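You operate a simulated robot arm through the tools that you are given. There is no shell and no other tool.

You run a simulated robot arm. Do the job below in one go: nothing can be reset, and whatever is moved stays where it is left.

Task
Put things in order on the top of the black table. At the end: the blue terminal stands on top of the black roll; the cream pad is on the green washers tin; the orange terminal stands on top of the red spool; the green terminal stands on top of the cream second clean air filter; whatever was shut is shut again. Leave all else as you found it, and nothing knocked over.

Only the result counts: the job must be done as asked and must still hold three seconds after the hand-in. Knocking over, shifting, dropping, spilling or breaking anything else fails it.

Robot
A 7-joint arm with a two-finger parallel gripper, fixed in place. Base frame: the origin is at the foot of the arm, x ahead of it, y to its left, z up; the work surface is at about z = 0. Lengths are in mm, angles in rad, forces in N, time in s.
With the tool pointing down near the work surface it reaches from about 240 to 620 mm from the base axis. Its first joint turns from -1.152 to 1.152 rad. Payload 2.6 kg.
Tool frame: the origin (TCP) lies between the finger pads and is the grasp point; the fingertips stand 30 mm ahead of it; z points along the fingers, y is the line along which they close. The gripper opens to 94 mm. The fingers are 28 mm wide and 10 mm thick; the gripper's body (50 by 96 mm) begins 55 mm behind the TCP.
Orientation is that of the tool frame in the base frame, as a unit quaternion [w, x, y, z]. With the fingers straight down and closing along the base's y, the tool's x points along the base's -x, its y along +y and its z along -z.

Tools
- The arm moves only by the tool jog_arm. Its argument "rows" is text: rows parted by semicolons, each of 7 numbers parted by spaces: the finger opening in cm, from 0 to 9.4, then the shift along the base's x, y, z in units of 200 mm (1.0 is 200 mm), then the turn, a rotation vector about the base's x, y, z in units of 180 degrees (1.0 is 180 degrees). In form: jaw x y z ax ay az; .... A call has 1 to 20 rows; each row is the pose to reach, as a shift and turn from the pose commanded when the call began. A call with a number of a shift or a turn outside -1 to 1 is refused whole. Rows are played at 5 a second. More than 50 mm and 0.15 rad between two rows, or a gripper value outside its range, and nothing of the call is played. Where a pose cannot be reached the arm comes as near as it can. A force on the tool above 40 N (or 10 N above the force at the start of the call, whichever is more), or a blocked arm, ends the call early, and 0.2 s more pass. The fingers move at their own pace (about 72 mm/s each) and stop on an object; they squeeze with about 25 N. The grip force told is the motor's: it shows also when the fingers shut on nothing. Time passes only in rows, and 0.2 s behind the last, so rows that repeat a pose let the fingers close. The reply holds the time, the measured pose of the TCP, the force on the tool along the base axes, the opening and the grip force, in the units named above and with some noise, with the torque about the TCP (base axes, N m) and any sound that the robot's microphone picked up.
- Cameras (640 x 400 px; columns grow to the right, rows downward): "scene" is fixed at [28.5, 431.8, 559.6]; the picture's right is [-0.81, -0.59, 0.00], its down [-0.37, 0.51, -0.78] and it looks along [0.46, -0.63, -0.63] (base axes); focal length 242 px, centre (320, 200). "wrist" rides on the gripper at [76, 14, -102] in the tool frame; the picture's right is [-0.18, 0.98, 0.00], its down [-0.75, -0.14, -0.64] and it looks along [-0.63, -0.12, 0.77] (tool axes); focal length 243 px, centre (320, 200). There is no depth. A picture from a camera that has moved, and an enlarged one, comes with that camera's place and axes in the base frame and with its lens.
- snapshot(camera): a new picture of that camera. The clock stands still meanwhile.
- zoom(camera, box): a new picture of the part [left, top, right, bottom] of that camera's present view, enlarged. The clock stands still meanwhile.
- job_done(): hands the job in; it is judged then, once.

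Places have to be worked out from the pictures, the camera data and where the tool is seen. Open the gripper and draw the arm clear of the work before you hand the job in, unless the task says otherwise.

The tools are called after ">>>" as a command line: name --argument value ..., lists and objects as JSON in quotes. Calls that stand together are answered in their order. jog_arm: Moves the arm, as the interface text tells. Its arguments: {"type":"object","properties":{"rows":{"type":"string"}},"required":["rows"]} The other tools are called the same way: snapshot (camera) takes a picture; zoom (camera, box) takes an enlarged picture of a part of a camera's view; job_done () hands the job in.

At the start:

```text
t: 0.0
tool_pos: [344.4, -101.5, 332.2]
tcp_rot: [0.0, 0.0, 1.0, 0.0]
force: [0.1, -0.4, 1.4]
wrist_torque: [-0.04, 0.0, 0.0]
grip_width: 93.9
grasp_force: 0.0
```

scene: 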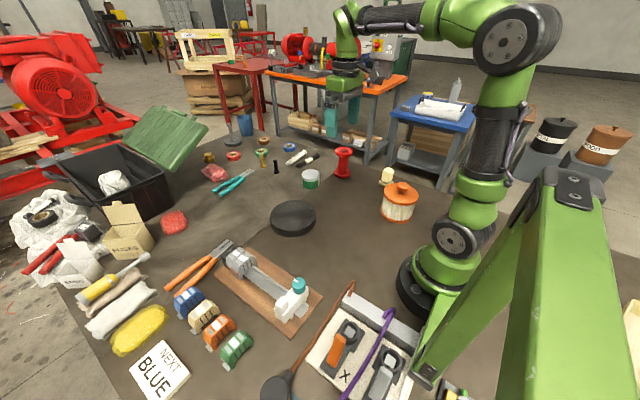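
wrist: 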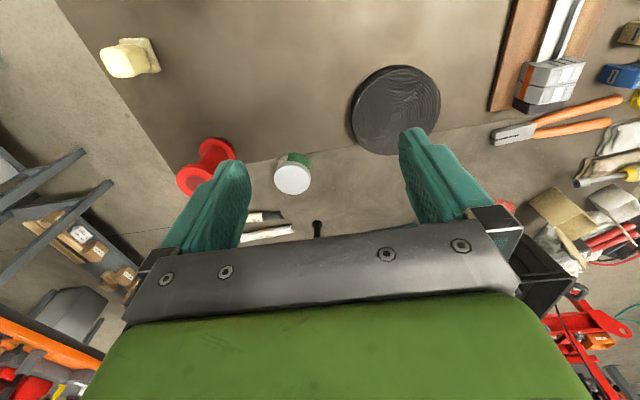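

I'll start by looking closely at the scene to identify the objects. First a set of zooms of the scene camera.

>>> zoom --camera "scene" --box '[160, 240, 320, 380]'

>>> zoom --camera "scene" --box '[260, 130, 440, 250]'

>>> zoom --camera "scene" --box '[260, 270, 440, 400]'

>>> zoom --camera "scene" --box '[20, 180, 200, 400]'

>>> zoom --camera "scene" --box '[180, 110, 340, 220]'

```text
2.86 times, centred on (240, 310) of scene
camera zoom: at [28.5, 431.8, 559.6], right [-0.81, -0.59, 0.0], down [-0.37, 0.51, -0.78], along [0.46, -0.63, -0.63], focal length 691 px, centre (549, -114)
```

zoom: 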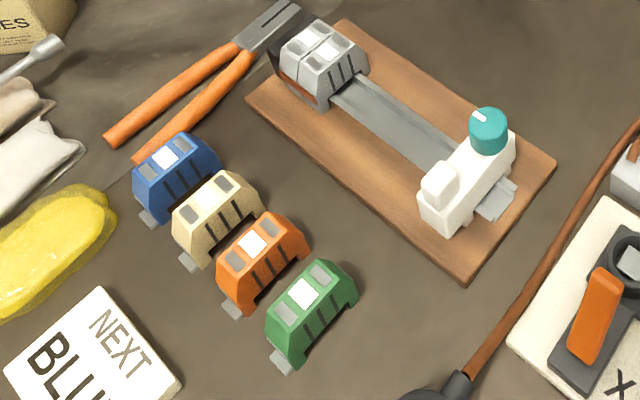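

```text
3.33 times, centred on (350, 190) of scene
camera zoom: at [28.5, 431.8, 559.6], right [-0.81, -0.59, 0.0], down [-0.37, 0.51, -0.78], along [0.46, -0.63, -0.63], focal length 806 px, centre (220, 233)
```

zoom: 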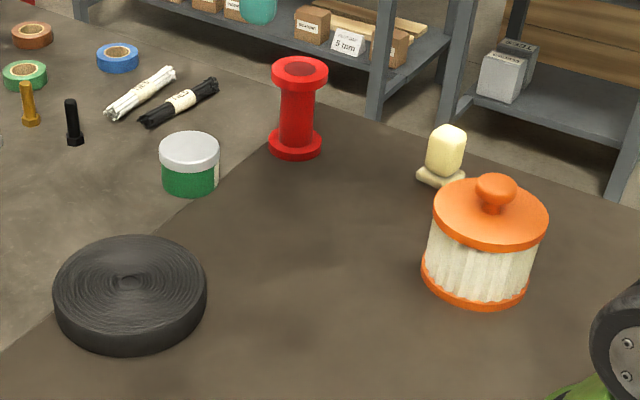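

```text
3.08 times, centred on (350, 335) of scene
camera zoom: at [28.5, 431.8, 559.6], right [-0.81, -0.59, 0.0], down [-0.37, 0.51, -0.78], along [0.46, -0.63, -0.63], focal length 744 px, centre (228, -215)
```

zoom: 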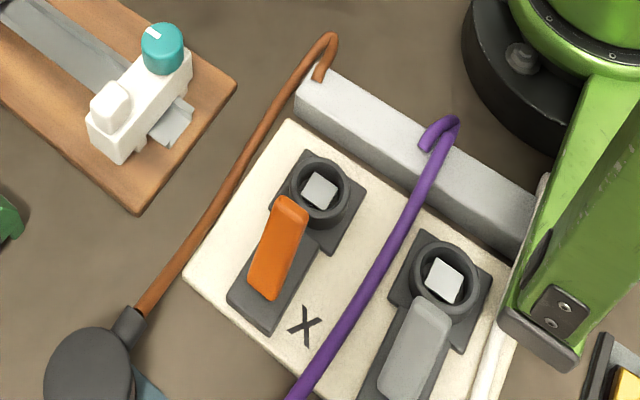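

```text
1.82 times, centred on (110, 290) of scene
camera zoom: at [28.5, 431.8, 559.6], right [-0.81, -0.59, 0.0], down [-0.37, 0.51, -0.78], along [0.46, -0.63, -0.63], focal length 440 px, centre (702, 36)
```

zoom: 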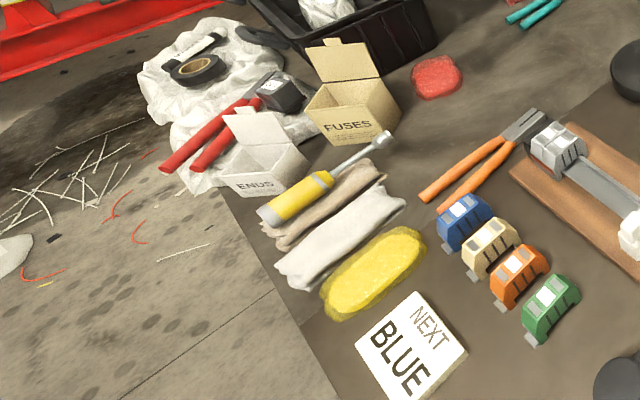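

```text
3.64 times, centred on (260, 165) of scene
camera zoom: at [28.5, 431.8, 559.6], right [-0.81, -0.59, 0.0], down [-0.37, 0.51, -0.78], along [0.46, -0.63, -0.63], focal length 880 px, centre (538, 327)
```

zoom: 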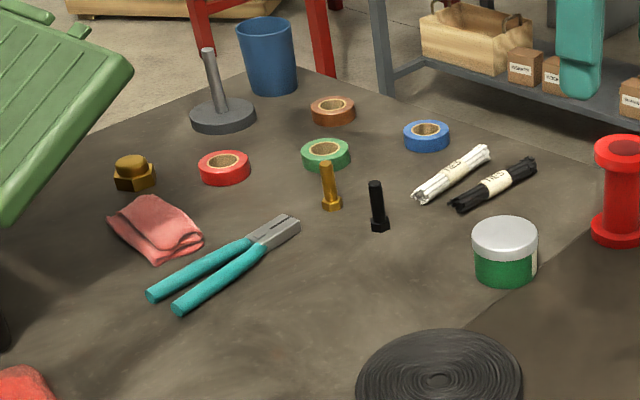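

The table layout is roughly clear: a row of four terminals near (280–450, 375), black roll near (440, 12), red spool near (458, -319), tin near (526, -189), and a lidded pleated pot near (180, -231). I'll move the wrist camera toward the pot and the small cream object, to identify them.

>>> jog_arm --rows "9.4 -0.15 -0.1 0.05 0 0 0; 9.4 -0.3 -0.2 0.1 0 0 0; 9.4 -0.45 -0.3 0.15 0 0 0; 9.4 -0.6 -0.4 0.2 0 0 0; 9.4 -0.7 -0.5 0.25 0 0 0"

>>> snapshot --camera "wrist"

>>> snapshot --camera "scene"

```text
t: 1.2
tool_pos: [202.2, -202.4, 381.6]
tcp_rot: [-0.001, 0.0, 1.0, 0.0]
force: [0.3, 0.2, 0.4]
wrist_torque: [-0.03, 0.07, 0.0]
grip_width: 94.3
grasp_force: 0.2
```

```text
taken
camera wrist: at [127.4, -187.2, 485.3], right [0.18, 0.98, 0.0], down [0.75, -0.14, 0.64], along [0.63, -0.12, -0.77], focal length 243 px, centre (320, 200)
```

wrist: 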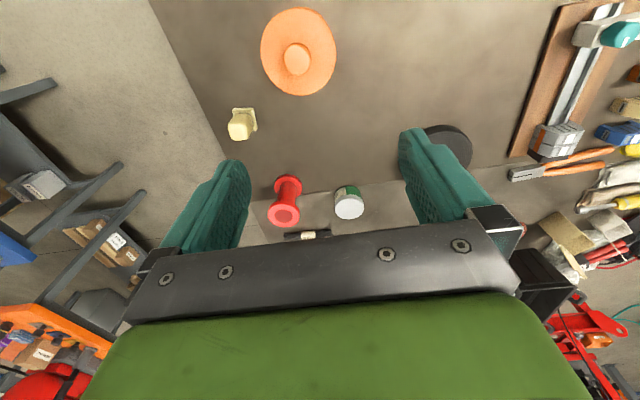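

```text
taken
```

scene: 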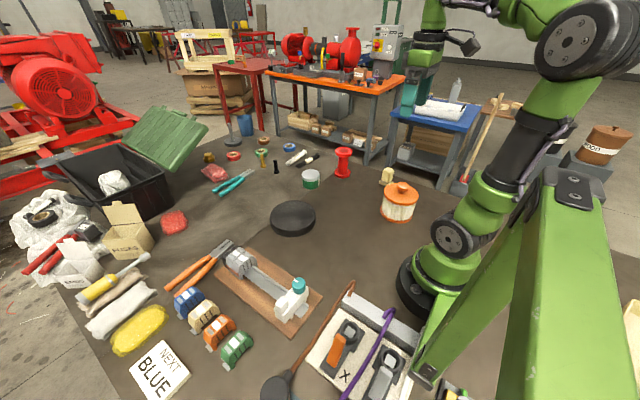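

>>> zoom --camera "wrist" --box '[220, 0, 380, 140]'

>>> zoom --camera "wrist" --box '[500, 0, 640, 280]'

>>> zoom --camera "scene" --box '[370, 150, 430, 230]'

>>> zoom --camera "scene" --box '[400, 290, 640, 400]'

```text
2.86 times, centred on (300, 70) of wrist
camera zoom: at [127.4, -187.2, 485.3], right [0.18, 0.98, 0.0], down [0.75, -0.14, 0.64], along [0.63, -0.12, -0.77], focal length 693 px, centre (377, 571)
```

zoom: 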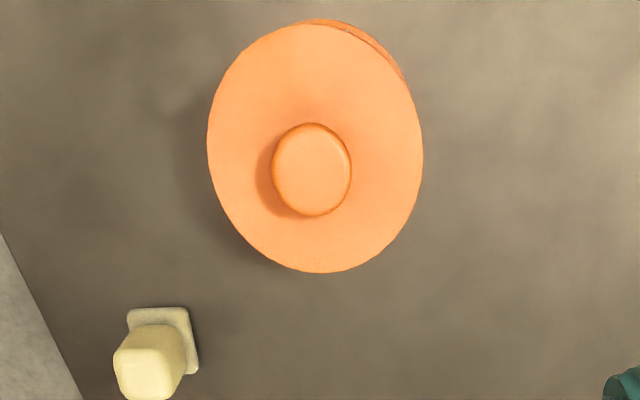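

```text
1.43 times, centred on (570, 140) of wrist
camera zoom: at [127.4, -187.2, 485.3], right [0.18, 0.98, 0.0], down [0.75, -0.14, 0.64], along [0.63, -0.12, -0.77], focal length 347 px, centre (-37, 286)
```

zoom: 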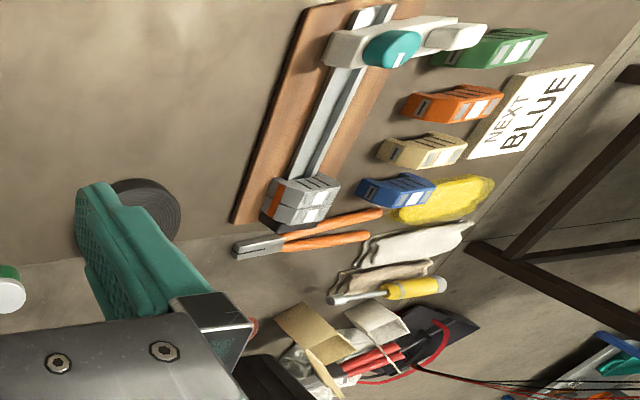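

```text
5.00 times, centred on (400, 190) of scene
camera zoom: at [28.5, 431.8, 559.6], right [-0.81, -0.59, 0.0], down [-0.37, 0.51, -0.78], along [0.46, -0.63, -0.63], focal length 1209 px, centre (-80, 250)
```

zoom: 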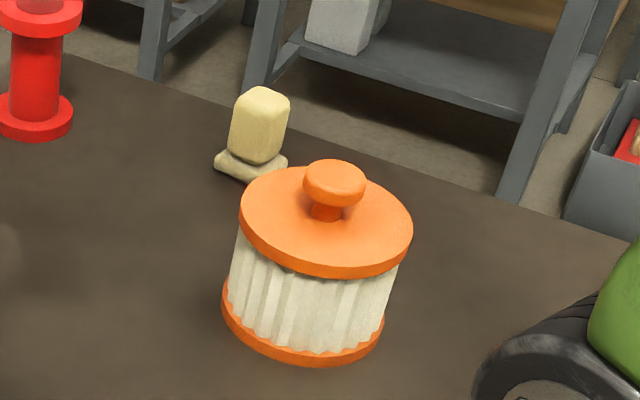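

```text
2.67 times, centred on (520, 345) of scene
camera zoom: at [28.5, 431.8, 559.6], right [-0.81, -0.59, 0.0], down [-0.37, 0.51, -0.78], along [0.46, -0.63, -0.63], focal length 645 px, centre (-213, -187)
```

zoom: 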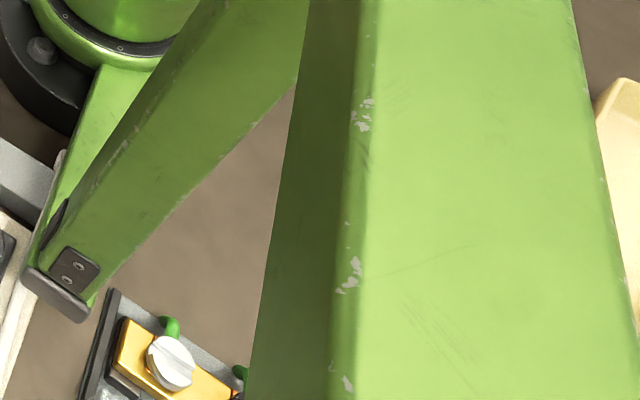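

The pot has a knobbed orange lid over a pleated cream body, and the small cream object sits near (287, -377). I'll move lower and look at that object and the side of the pot.

>>> jog_arm --rows "9.4 -0.02 -0.18 -0.1 0 0 0; 9.4 -0.04 -0.36 -0.2 0 0 0; 9.4 -0.06 -0.52 -0.35 0 0 0; 9.4 -0.08 -0.62 -0.5 0 0 0; 9.4 -0.11 -0.73 -0.68 0 0 0"

>>> snapshot --camera "wrist"

>>> zoom --camera "wrist" --box '[240, 100, 400, 200]'

```text
t: 2.4
tool_pos: [181.1, -347.1, 244.8]
tcp_rot: [0.0, 0.0, 1.0, 0.0]
force: [0.4, -0.3, 0.7]
wrist_torque: [0.03, 0.0, -0.02]
grip_width: 94.1
grasp_force: 0.1
```

```text
taken
camera wrist: at [106.2, -331.9, 347.7], right [0.18, 0.98, 0.0], down [0.75, -0.14, 0.64], along [0.63, -0.12, -0.77], focal length 243 px, centre (320, 200)
```

wrist: 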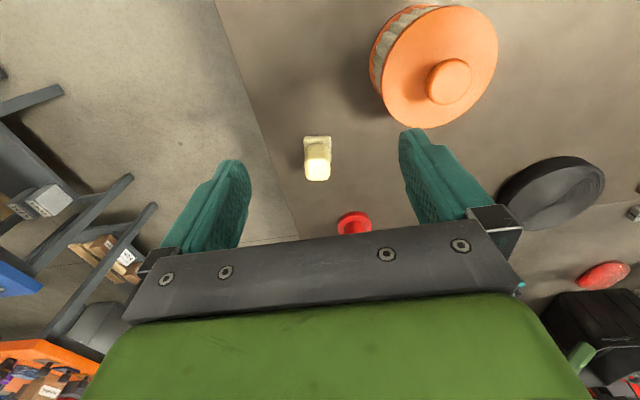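

```text
4.00 times, centred on (320, 150) of wrist
camera zoom: at [106.2, -331.9, 347.7], right [0.18, 0.98, 0.0], down [0.75, -0.14, 0.64], along [0.63, -0.12, -0.77], focal length 970 px, centre (320, 400)
```

zoom: 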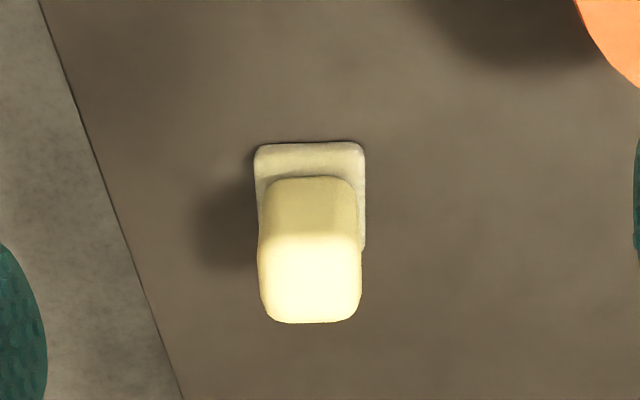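

The small cream object looks like a rounded block on a square pad-like foot. I'll rotate the wrist 90° and view it along -y from another side to see whether it's one piece.

>>> jog_arm --rows "9.4 0.05 0.03 0 0 0 -0.042; 9.4 0.1 0.07 -0.03 0 0 -0.084; 9.4 0.15 0.1 -0.06 0 0 -0.126; 9.4 0.2 0.13 -0.09 0 0 -0.168; 9.4 0.25 0.17 -0.12 0 0 -0.21; 9.4 0.3 0.2 -0.15 0 0 -0.252; 9.4 0.36 0.24 -0.2 0 0 -0.294; 9.4 0.42 0.28 -0.25 0 0 -0.336; 9.4 0.48 0.32 -0.3 0 0 -0.378; 9.4 0.54 0.36 -0.35 0 0 -0.42; 9.4 0.6 0.4 -0.4 0 0 -0.462; 9.4 0.64 0.42 -0.43 0 0 -0.5"

>>> snapshot --camera "wrist"

>>> zoom --camera "wrist" --box '[240, 120, 400, 220]'

```text
t: 5.0
tool_pos: [308.8, -261.5, 161.1]
tcp_rot: [0.0, 0.708, 0.706, -0.001]
force: [-1.1, 0.1, -0.4]
wrist_torque: [-0.01, 0.01, 0.0]
grip_width: 94.2
grasp_force: 0.0
```

```text
taken
camera wrist: at [325.1, -184.8, 263.7], right [0.98, -0.19, 0.0], down [-0.14, -0.75, 0.64], along [-0.12, -0.63, -0.77], focal length 243 px, centre (320, 200)
```

wrist: 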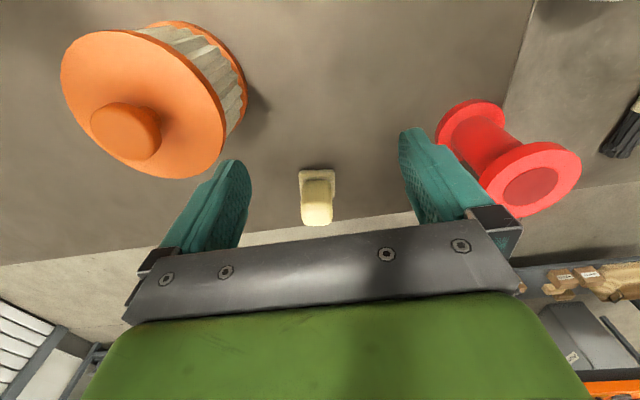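

```text
4.00 times, centred on (320, 170) of wrist
camera zoom: at [325.1, -184.8, 263.7], right [0.98, -0.19, 0.0], down [-0.14, -0.75, 0.64], along [-0.12, -0.63, -0.77], focal length 970 px, centre (320, 320)
```

zoom: 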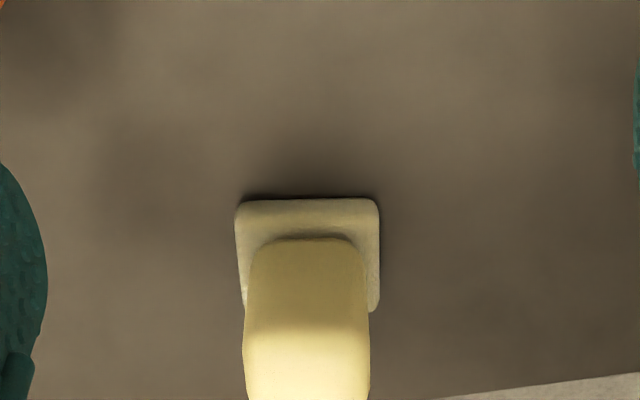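

The block and its foot have slightly different shades, so I need to know what else could be the "pad" and the "air filter". I'll zoom in on the other parts of the scene.

>>> zoom --camera "scene" --box '[500, 100, 640, 200]'

>>> zoom --camera "scene" --box '[80, 130, 220, 260]'

>>> zoom --camera "scene" --box '[0, 200, 160, 320]'

>>> zoom --camera "scene" --box '[60, 270, 220, 400]'

>>> zoom --camera "wrist" --box '[40, 0, 280, 190]'

>>> zoom --camera "scene" --box '[370, 50, 540, 200]'

```text
4.00 times, centred on (570, 150) of scene
camera zoom: at [28.5, 431.8, 559.6], right [-0.81, -0.59, 0.0], down [-0.37, 0.51, -0.78], along [0.46, -0.63, -0.63], focal length 968 px, centre (-680, 400)
```

zoom: 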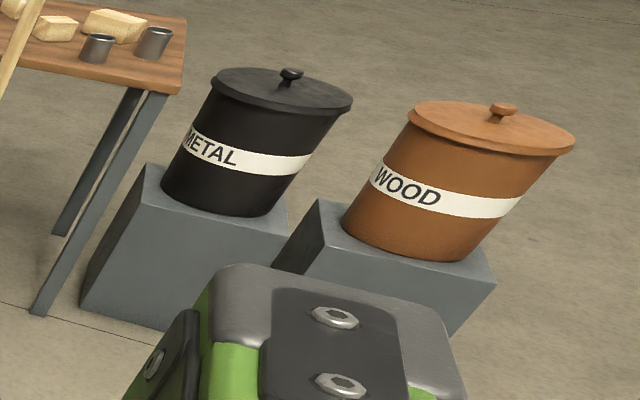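

```text
3.08 times, centred on (150, 195) of scene
camera zoom: at [28.5, 431.8, 559.6], right [-0.81, -0.59, 0.0], down [-0.37, 0.51, -0.78], along [0.46, -0.63, -0.63], focal length 744 px, centre (843, 215)
```

zoom: 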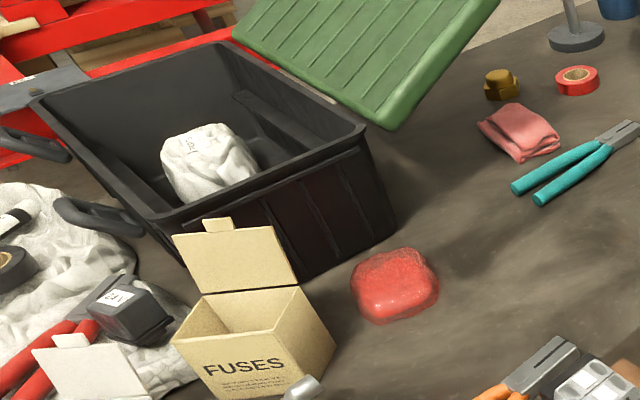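

```text
3.33 times, centred on (80, 260) of scene
camera zoom: at [28.5, 431.8, 559.6], right [-0.81, -0.59, 0.0], down [-0.37, 0.51, -0.78], along [0.46, -0.63, -0.63], focal length 806 px, centre (1120, 0)
```

zoom: 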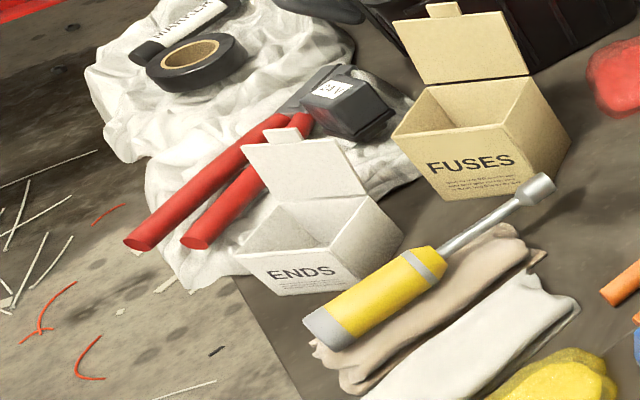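

```text
3.08 times, centred on (140, 335) of scene
camera zoom: at [28.5, 431.8, 559.6], right [-0.81, -0.59, 0.0], down [-0.37, 0.51, -0.78], along [0.46, -0.63, -0.63], focal length 744 px, centre (874, -215)
```

zoom: 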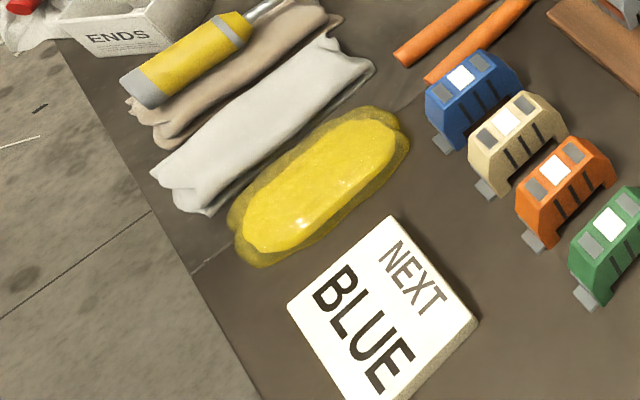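

```text
2.11 times, centred on (160, 95) of wrist
camera zoom: at [325.1, -184.8, 263.7], right [0.98, -0.19, 0.0], down [-0.14, -0.75, 0.64], along [-0.12, -0.63, -0.77], focal length 511 px, centre (657, 421)
```

zoom: 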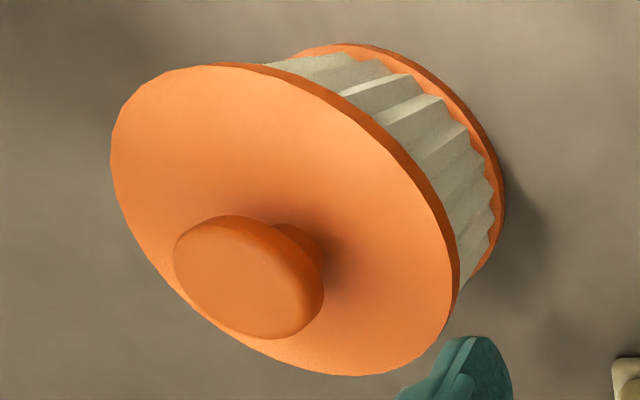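

```text
2.67 times, centred on (455, 125) of scene
camera zoom: at [28.5, 431.8, 559.6], right [-0.81, -0.59, 0.0], down [-0.37, 0.51, -0.78], along [0.46, -0.63, -0.63], focal length 645 px, centre (-40, 400)
```

zoom: 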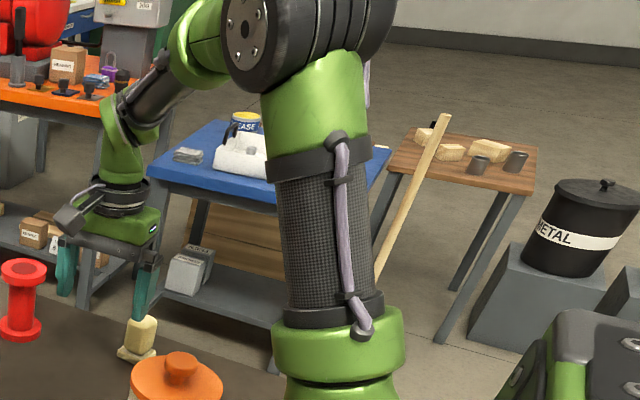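

The pleated pot with the knobbed orange lid is the only shut container within reach (lid center ≈ (182, -228), lid top z ≈ 80, knob top ≈ 107). I'll move above the knob with the fingers closing along x, and check alignment.

>>> jog_arm --rows "7 -0.15 0.04 0.08 0 0 0; 7 -0.3 0.08 0.15 0 0 0; 7 -0.45 0.12 0.2 0 0 0; 6.5 -0.62 0.165 0.2 0 0 0; 6.5 -0.62 0.165 0.2 0 0 0"

>>> snapshot --camera "wrist"

>>> snapshot --camera "scene"

```text
t: 6.2
tool_pos: [183.7, -230.5, 200.9]
tcp_rot: [0.0, 0.707, 0.707, 0.0]
force: [0.5, -0.6, 0.3]
wrist_torque: [0.04, -0.01, -0.03]
grip_width: 64.9
grasp_force: 0.0
```

```text
taken
camera wrist: at [200.1, -153.2, 304.4], right [0.98, -0.18, 0.0], down [-0.14, -0.75, 0.64], along [-0.12, -0.63, -0.77], focal length 243 px, centre (320, 200)
```

wrist: 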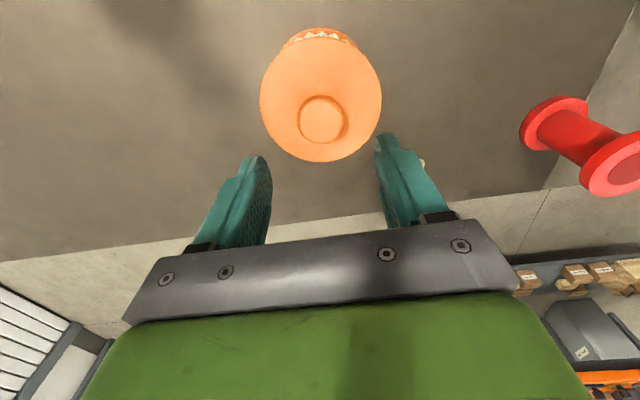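

```text
taken
```

scene: 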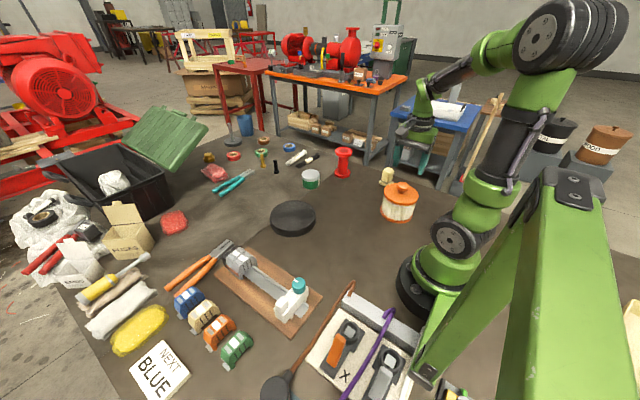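

The knob shows at (322, 118), matching the predicted tool axis, so alignment is good. I'll descend so the fingertips are just above the lid, then close on the knob.

>>> jog_arm --rows "6.5 0 0 -0.15 0 0 0; 6.5 0 0 -0.28 0 0 0; 6.5 0 0 -0.36 0 0 0; 6.5 0 0 -0.4 0 0 0; 2 0 0 -0.4 0 0 0; 2 0 0 -0.4 0 0 0; 2 0 0 -0.4 0 0 0"

>>> snapshot --camera "wrist"

>>> zoom --camera "scene" --box '[360, 110, 460, 230]'

```text
t: 7.8
tool_pos: [184.8, -229.7, 119.9]
tcp_rot: [-0.001, 0.708, 0.707, 0.0]
force: [-0.4, -0.3, -0.1]
wrist_torque: [0.03, -0.01, 0.0]
grip_width: 36.7
grasp_force: 24.6
```

```text
taken
camera wrist: at [201.4, -152.9, 222.9], right [0.98, -0.18, 0.0], down [-0.14, -0.75, 0.64], along [-0.12, -0.63, -0.77], focal length 243 px, centre (320, 200)
```

wrist: 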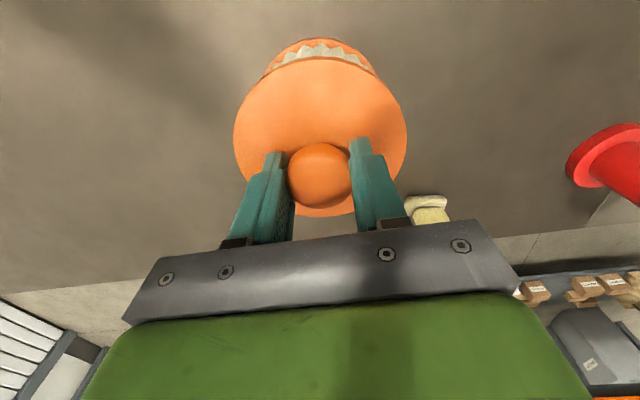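

```text
3.33 times, centred on (410, 170) of scene
camera zoom: at [28.5, 431.8, 559.6], right [-0.81, -0.59, 0.0], down [-0.37, 0.51, -0.78], along [0.46, -0.63, -0.63], focal length 806 px, centre (20, 300)
```

zoom: 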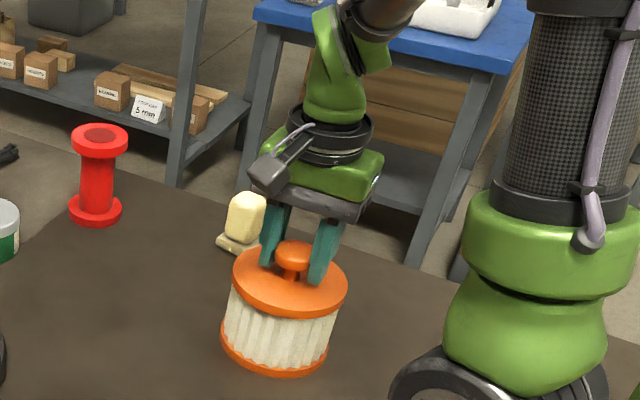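

The knob is held (36.7 mm wide, 24.6 N). I'll lift slowly and read the force to see whether only the lid comes up.

>>> jog_arm --rows "2 0 0 0.02 0 0 0; 2 0 0 0.05 0 0 0; 2 0 0 0.1 0 0 0; 2 0 0 0.15 0 0 0; 2 0 0 0.2 0 0 0"

>>> zoom --camera "scene" --box '[360, 110, 460, 230]'

>>> snapshot --camera "wrist"

```text
t: 9.0
tool_pos: [185.6, -229.5, 160.7]
tcp_rot: [0.0, 0.707, 0.707, 0.0]
force: [0.0, -0.5, -1.2]
wrist_torque: [-0.02, -0.06, 0.01]
grip_width: 34.0
grasp_force: 25.2
```

```text
3.33 times, centred on (410, 170) of scene
camera zoom: at [28.5, 431.8, 559.6], right [-0.81, -0.59, 0.0], down [-0.37, 0.51, -0.78], along [0.46, -0.63, -0.63], focal length 806 px, centre (20, 300)
```

zoom: 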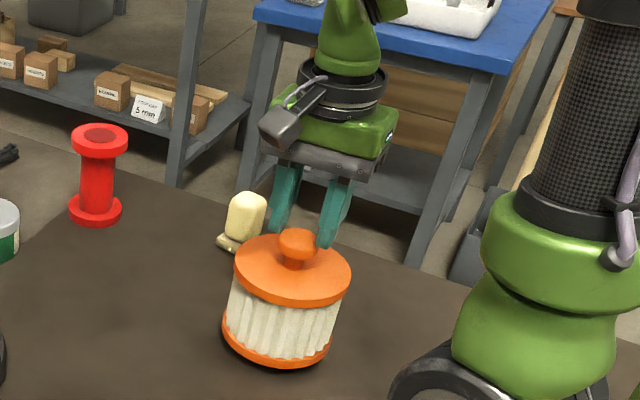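

```text
taken
camera wrist: at [201.2, -153.2, 263.8], right [0.98, -0.18, 0.0], down [-0.14, -0.75, 0.64], along [-0.12, -0.63, -0.77], focal length 243 px, centre (320, 200)
```

wrist: 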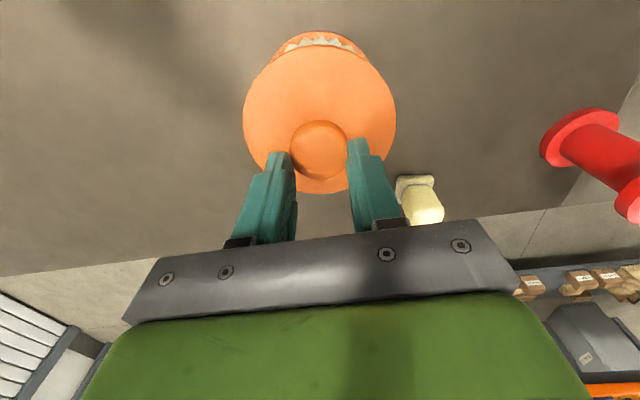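

The knob seems to have slipped a bit, and the whole pot may have come up with it. Time is frozen during pictures, so I'll look closely before moving.

>>> zoom --camera "scene" --box '[370, 165, 430, 225]'

>>> zoom --camera "wrist" --box '[230, 20, 410, 200]'

```text
6.67 times, centred on (400, 195) of scene
camera zoom: at [28.5, 431.8, 559.6], right [-0.81, -0.59, 0.0], down [-0.37, 0.51, -0.78], along [0.46, -0.63, -0.63], focal length 1612 px, centre (-213, 233)
```

zoom: 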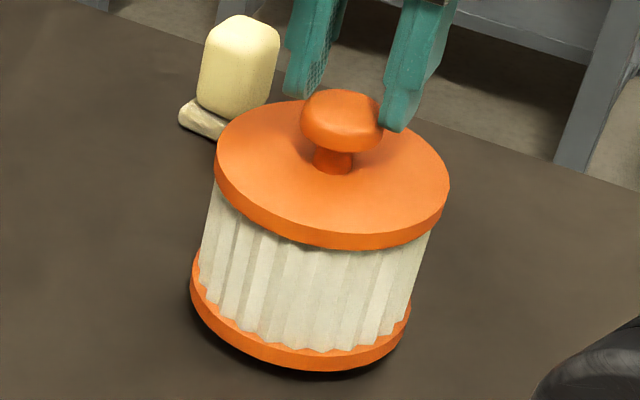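

```text
2.22 times, centred on (320, 110) of wrist
camera zoom: at [201.2, -153.2, 263.8], right [0.98, -0.18, 0.0], down [-0.14, -0.75, 0.64], along [-0.12, -0.63, -0.77], focal length 539 px, centre (320, 400)
```

zoom: 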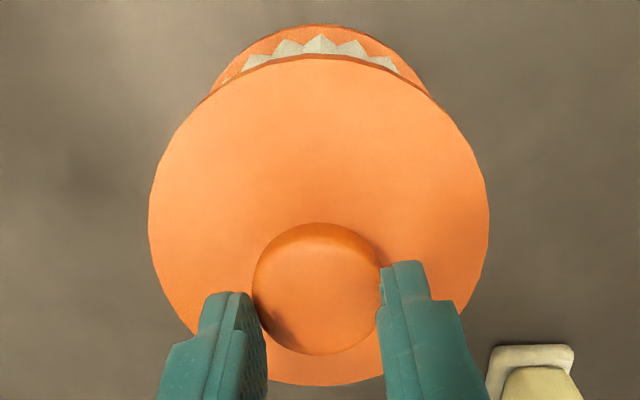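

The whole pot rose about 10 mm with the lid still on it, held only by the fingertip edges. I'll set it straight back down gently before anything slips.

>>> jog_arm --rows "2 0 0 -0.015 0 0 0; 2 0 0 -0.03 0 0 0; 2 0 0 -0.045 0 0 0; 2 0 0 -0.055 0 0 0; 2 0 0 -0.065 0 0 0; 2 0 0 -0.065 0 0 0"

>>> zoom --camera "scene" --box '[370, 165, 430, 225]'

>>> zoom --camera "wrist" --box '[230, 20, 410, 200]'

```text
t: 10.4
tool_pos: [185.7, -230.1, 148.5]
tcp_rot: [0.0, 0.707, 0.708, 0.0]
force: [-1.2, 0.3, -2.0]
wrist_torque: [-0.02, -0.02, -0.01]
grip_width: 33.8
grasp_force: 25.0
```

```text
6.67 times, centred on (400, 195) of scene
camera zoom: at [28.5, 431.8, 559.6], right [-0.81, -0.59, 0.0], down [-0.37, 0.51, -0.78], along [0.46, -0.63, -0.63], focal length 1612 px, centre (-213, 233)
```

zoom: 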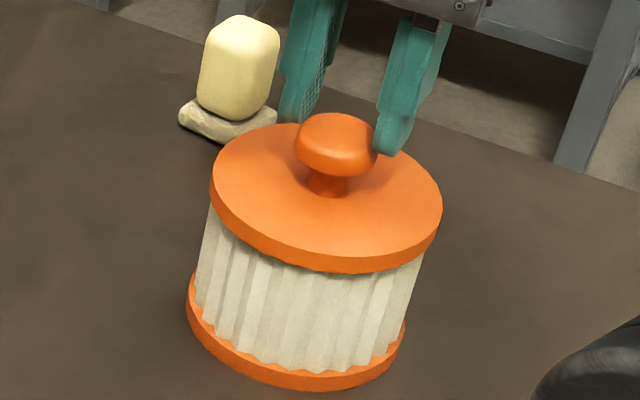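

```text
2.22 times, centred on (320, 110) of wrist
camera zoom: at [200.9, -153.2, 250.2], right [0.98, -0.18, 0.0], down [-0.14, -0.75, 0.64], along [-0.12, -0.63, -0.77], focal length 539 px, centre (320, 400)
```

zoom: 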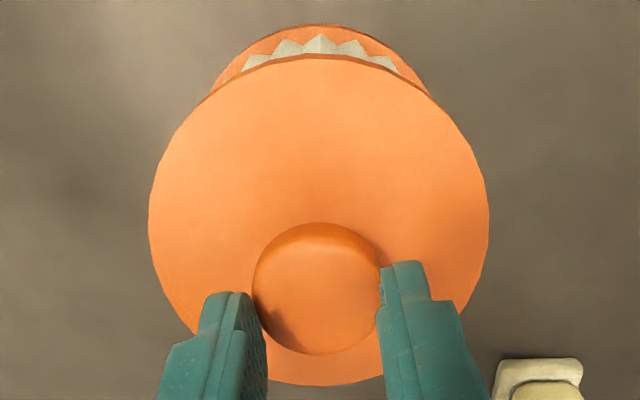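

The pot is back on the table where it was. I'll open, re-centre on the knob (its centre is nearer y ≈ -224), go lower for a firmer grip, and do a small, slow lift test.

>>> jog_arm --rows "5 0 0 0 0 0 0; 6 0 0 0 0 0 0; 6 0 0.03 0 0 0 0; 6 0 0.03 -0.06 0 0 0; 6 0 0.03 -0.11 0 0 0; 6 0 0.03 -0.145 0 0 0; 2 0 0.03 -0.145 0 0 0; 2 0 0.03 -0.145 0 0 0; 2 0 0.03 -0.145 0 0 0"

>>> zoom --camera "wrist" --box '[200, 20, 440, 230]'

>>> zoom --camera "scene" --box '[370, 165, 430, 225]'

```text
t: 12.4
tool_pos: [184.1, -223.7, 119.3]
tcp_rot: [0.001, 0.708, 0.707, 0.0]
force: [-0.5, -0.1, -0.4]
wrist_torque: [0.0, 0.02, 0.0]
grip_width: 37.0
grasp_force: 25.2
```

```text
1.90 times, centred on (320, 125) of wrist
camera zoom: at [201.1, -148.0, 221.7], right [0.98, -0.18, 0.0], down [-0.14, -0.75, 0.64], along [-0.12, -0.63, -0.77], focal length 462 px, centre (320, 343)
```

zoom: 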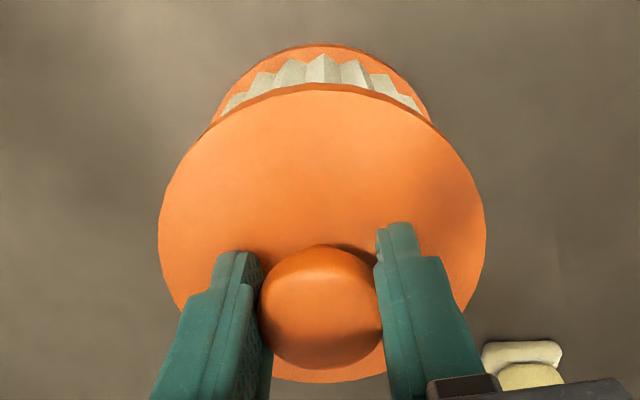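

```text
6.67 times, centred on (400, 195) of scene
camera zoom: at [28.5, 431.8, 559.6], right [-0.81, -0.59, 0.0], down [-0.37, 0.51, -0.78], along [0.46, -0.63, -0.63], focal length 1612 px, centre (-213, 233)
```

zoom: 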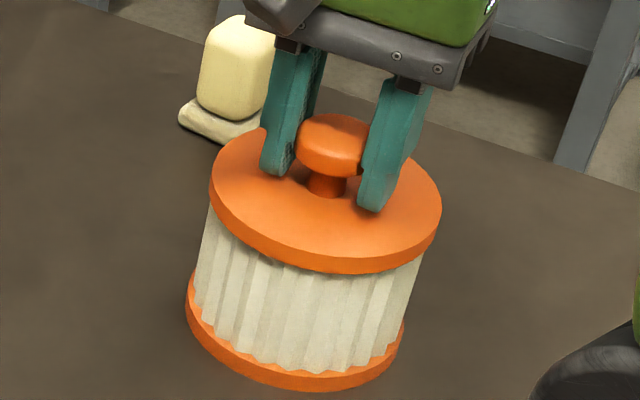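

Firm grip at 37 mm with the pads well below the bulge. Now a slow 6 mm lift with readings.

>>> jog_arm --rows "2 0 0 0.005 0 0 0; 2 0 0 0.01 0 0 0; 2 0 0 0.015 0 0 0; 2 0 0 0.02 0 0 0; 2 0 0 0.025 0 0 0; 2 0 0 0.03 0 0 0; 2 0 0 0.03 0 0 0; 2 0 0 0.03 0 0 0"

>>> zoom --camera "wrist" --box '[200, 20, 440, 230]'

>>> zoom --camera "scene" --box '[370, 165, 430, 225]'

```text
t: 14.2
tool_pos: [186.4, -224.2, 122.7]
tcp_rot: [0.0, 0.707, 0.707, 0.0]
force: [-0.1, 0.7, -1.8]
wrist_torque: [0.02, 0.02, 0.03]
grip_width: 36.9
grasp_force: 24.8
```

```text
1.90 times, centred on (320, 125) of wrist
camera zoom: at [201.7, -147.3, 226.6], right [0.98, -0.18, 0.0], down [-0.14, -0.75, 0.64], along [-0.12, -0.63, -0.77], focal length 462 px, centre (320, 343)
```

zoom: 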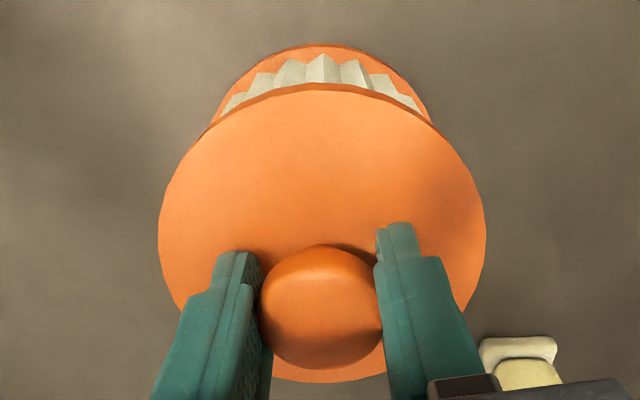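

```text
6.67 times, centred on (400, 195) of scene
camera zoom: at [28.5, 431.8, 559.6], right [-0.81, -0.59, 0.0], down [-0.37, 0.51, -0.78], along [0.46, -0.63, -0.63], focal length 1612 px, centre (-213, 233)
```

zoom: 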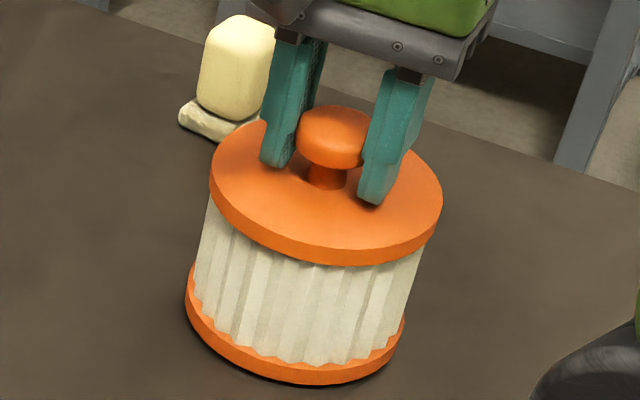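

The lid and body rise together as one (about 2 N), so the lid isn't simply loose. I'll set it back down and try a small twist (counter-clockwise) to see whether the lid turns against the body.

>>> jog_arm --rows "2 0 0 -0.01 0 0 0; 2 0 0 -0.02 0 0 0; 2 0 0 -0.03 0 0 0; 2 0 0 -0.03 0 0 0; 2 0 0 -0.03 0 0 0.02; 2 0 0 -0.03 0 0 0.04; 2 0 0 -0.03 0 0 0.06; 2 0 0 -0.03 0 0 0.08; 2 0 0 -0.03 0 0 0.1; 2 0 0 -0.03 0 0 0.1"

>>> zoom --camera "scene" --box '[370, 165, 430, 225]'

>>> zoom --camera "wrist" --box '[200, 20, 440, 230]'

```text
t: 16.4
tool_pos: [184.7, -223.7, 118.0]
tcp_rot: [0.0, 0.588, 0.809, 0.0]
force: [-0.5, -1.7, 5.3]
wrist_torque: [-0.09, -0.07, -0.02]
grip_width: 36.7
grasp_force: 25.1
```

```text
6.67 times, centred on (400, 195) of scene
camera zoom: at [28.5, 431.8, 559.5], right [-0.81, -0.59, 0.0], down [-0.37, 0.51, -0.78], along [0.46, -0.63, -0.63], focal length 1612 px, centre (-213, 233)
```

zoom: 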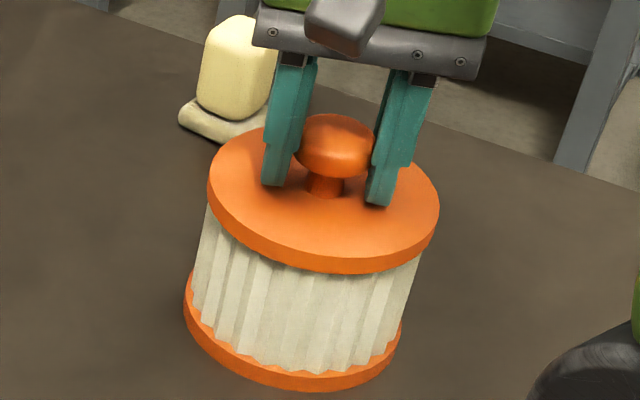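

```text
1.90 times, centred on (320, 125) of wrist
camera zoom: at [176.5, -146.7, 221.0], right [0.99, 0.13, 0.0], down [0.1, -0.76, 0.64], along [0.08, -0.64, -0.77], focal length 462 px, centre (320, 343)
```

zoom: 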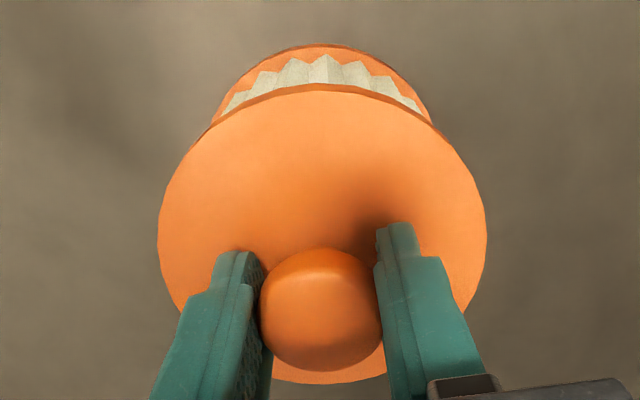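

The pleat pitch is about 18°, which equals the twist I made, so the comparison is ambiguous. I'll twist another 9° and compare again.

>>> jog_arm --rows "2 0 0 0.005 0 0 0.015; 2 0 0 0.005 0 0 0.03; 2 0 0 0.005 0 0 0.05; 2 0 0 0.005 0 0 0.05"

>>> zoom --camera "wrist" --box '[200, 20, 440, 230]'

>>> zoom --camera "scene" --box '[370, 165, 430, 225]'

```text
t: 17.4
tool_pos: [184.9, -222.6, 119.0]
tcp_rot: [0.001, 0.523, 0.853, 0.0]
force: [-0.6, 0.4, -1.2]
wrist_torque: [0.01, -0.02, 0.01]
grip_width: 36.8
grasp_force: 24.8
```

```text
1.90 times, centred on (320, 125) of wrist
camera zoom: at [164.5, -148.8, 222.0], right [0.96, 0.28, 0.0], down [0.22, -0.74, 0.64], along [0.18, -0.62, -0.77], focal length 462 px, centre (320, 343)
```

zoom: 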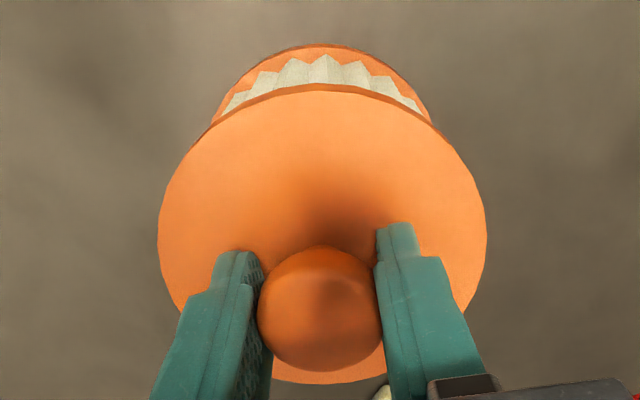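

```text
6.67 times, centred on (400, 195) of scene
camera zoom: at [28.5, 431.8, 559.6], right [-0.81, -0.59, 0.0], down [-0.37, 0.51, -0.78], along [0.46, -0.63, -0.63], focal length 1612 px, centre (-213, 233)
```

zoom: 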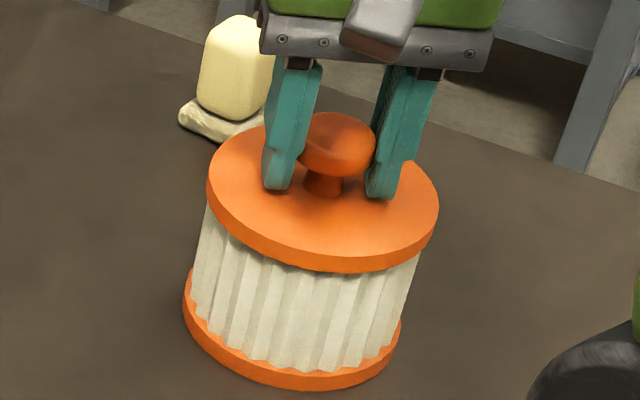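

The pleats turn together with the lid, so this is one rigid piece (an air filter with a handle knob). I'll turn it back to its original angle, release it, and rise clear.

>>> jog_arm --rows "2 0 0 0 0 0 -0.025; 2 0 0 0 0 0 -0.05; 2 0 0 0 0 0 -0.075; 2 0 0 0 0 0 -0.1; 2 0 0 0 0 0 -0.125; 2 0 0 0 0 0 -0.15; 2 0 0 0 0 0 -0.15; 4 0 0 0 0 0 -0.15; 6 0 0 0 0 0 -0.15; 6 0 0 0.1 0 0 -0.15; 6 0 0 0.3 0 0 -0.15; 6 0 0 0.5 0 0 -0.15; 6 0 0 0.7 0 0 -0.15"

>>> zoom --camera "scene" --box '[370, 165, 430, 225]'

>>> snapshot --camera "wrist"

```text
t: 20.2
tool_pos: [184.6, -224.0, 257.1]
tcp_rot: [0.001, 0.708, 0.706, -0.001]
force: [0.3, 0.1, 0.0]
wrist_torque: [0.01, 0.0, -0.01]
grip_width: 60.0
grasp_force: 0.1
```

```text
6.67 times, centred on (400, 195) of scene
camera zoom: at [28.5, 431.8, 559.6], right [-0.81, -0.59, 0.0], down [-0.37, 0.51, -0.78], along [0.46, -0.63, -0.63], focal length 1612 px, centre (-213, 233)
```

zoom: 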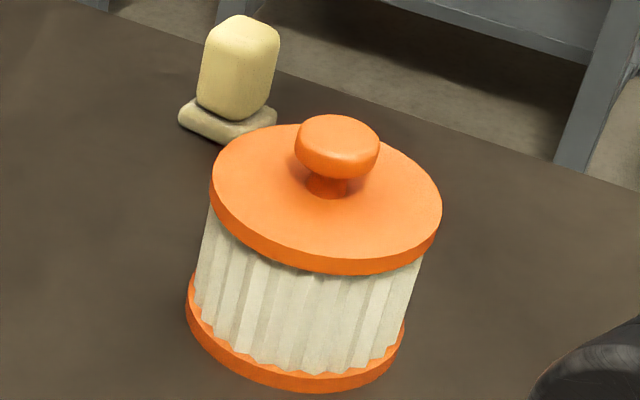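

```text
taken
camera wrist: at [200.5, -147.8, 360.7], right [0.98, -0.19, 0.0], down [-0.14, -0.75, 0.64], along [-0.12, -0.63, -0.77], focal length 243 px, centre (320, 200)
```

wrist: 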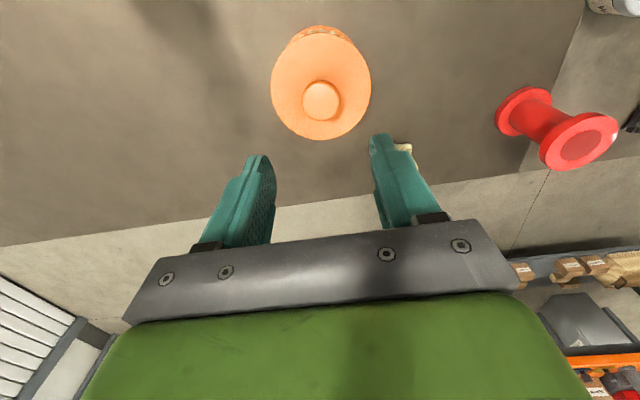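

The filter is exactly as it was. Now I'll swing over to the left side while turning the wrist to look along +y, to inspect the lever panel, rail and terminals.

>>> jog_arm --rows "6 0.056 0.083 0.038 0 0 0.0417; 6 0.112 0.167 0.077 0 0 0.0833; 6 0.169 0.25 0.115 0 0 0.125; 6 0.225 0.333 0.153 0 0 0.1667; 7 0.281 0.417 0.192 0 0 0.2083; 7 0.338 0.5 0.23 0 0 0.25; 7 0.394 0.583 0.268 0 0 0.2917; 7 0.45 0.667 0.307 0 0 0.3333; 7 0.506 0.75 0.345 0 0 0.375; 7 0.563 0.833 0.383 0 0 0.4167; 7 0.619 0.917 0.422 0 0 0.4583; 7 0.675 1 0.46 0 0 0.5"

>>> snapshot --camera "wrist"

```text
t: 22.8
tool_pos: [320.7, -24.6, 351.3]
tcp_rot: [0.0, -0.002, 1.0, 0.0]
force: [0.1, -0.2, 0.2]
wrist_torque: [0.0, -0.01, -0.01]
grip_width: 70.1
grasp_force: 0.0
```

```text
taken
camera wrist: at [245.5, -9.7, 454.3], right [0.18, 0.98, 0.0], down [0.75, -0.14, 0.64], along [0.63, -0.12, -0.77], focal length 243 px, centre (320, 200)
```

wrist: 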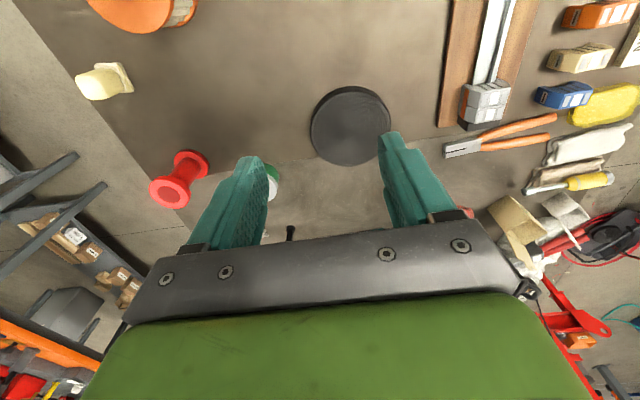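

Continuing to the left side with the second half of the turn.

>>> jog_arm --rows "7 -0.03 0.083 0.01 0 0 0.0417; 7 -0.06 0.167 0.02 0 0 0.0833; 7 -0.1 0.25 0.03 0 0 0.125; 7 -0.15 0.333 0.04 0 0 0.1667; 7 -0.2 0.417 0.05 0 0 0.2083; 7 -0.25 0.5 0.06 0 0 0.25; 7 -0.3 0.583 0.07 0 0 0.2917; 7 -0.36 0.667 0.08 0 0 0.3333; 7 -0.42 0.75 0.09 0 0 0.375; 7 -0.48 0.833 0.1 0 0 0.4167; 7 -0.54 0.917 0.1 0 0 0.4583; 7 -0.595 1 0.1 0 0 0.5"

>>> snapshot --camera "wrist"

>>> zoom --camera "wrist" --box '[290, 0, 530, 180]'

>>> zoom --camera "wrist" --box '[60, 0, 300, 180]'

```text
t: 25.4
tool_pos: [201.0, 174.8, 372.0]
tcp_rot: [-0.001, 0.708, -0.706, 0.0]
force: [-0.1, 0.5, 0.0]
wrist_torque: [-0.02, 0.01, -0.01]
grip_width: 70.0
grasp_force: 0.0
```

```text
taken
camera wrist: at [188.7, 99.1, 474.4], right [-0.98, 0.18, 0.0], down [0.14, 0.75, 0.64], along [0.12, 0.63, -0.77], focal length 243 px, centre (320, 200)
```

wrist: 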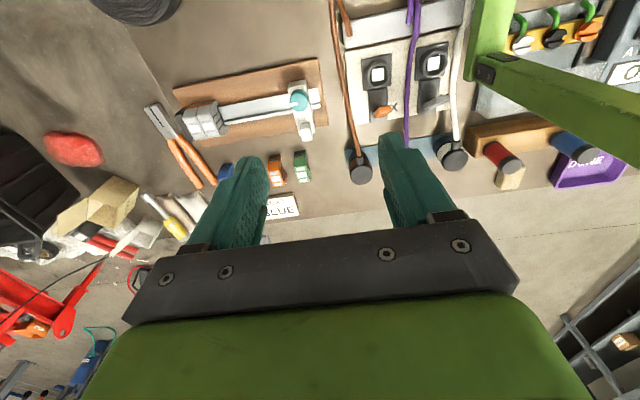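

```text
2.22 times, centred on (410, 90) of wrist
camera zoom: at [188.7, 99.1, 474.4], right [-0.98, 0.18, 0.0], down [0.14, 0.75, 0.64], along [0.12, 0.63, -0.77], focal length 539 px, centre (120, 444)
```

zoom: 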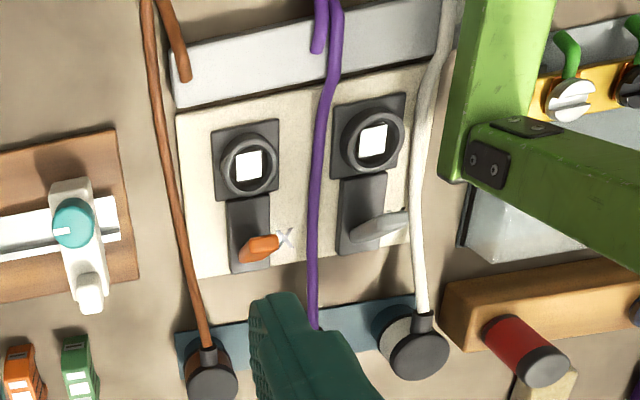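

```text
2.22 times, centred on (180, 90) of wrist
camera zoom: at [188.7, 99.1, 474.4], right [-0.98, 0.18, 0.0], down [0.14, 0.75, 0.64], along [0.12, 0.63, -0.77], focal length 539 px, centre (631, 444)
```

zoom: 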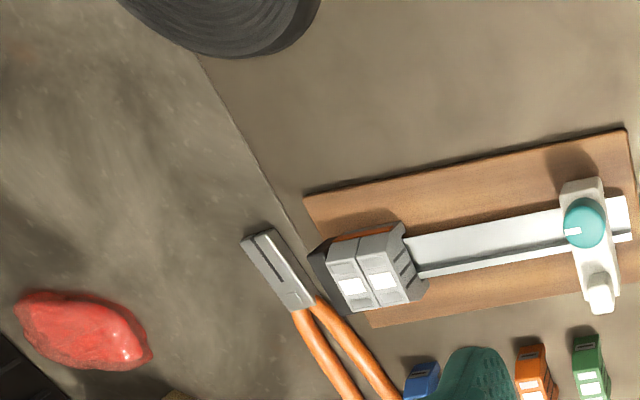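

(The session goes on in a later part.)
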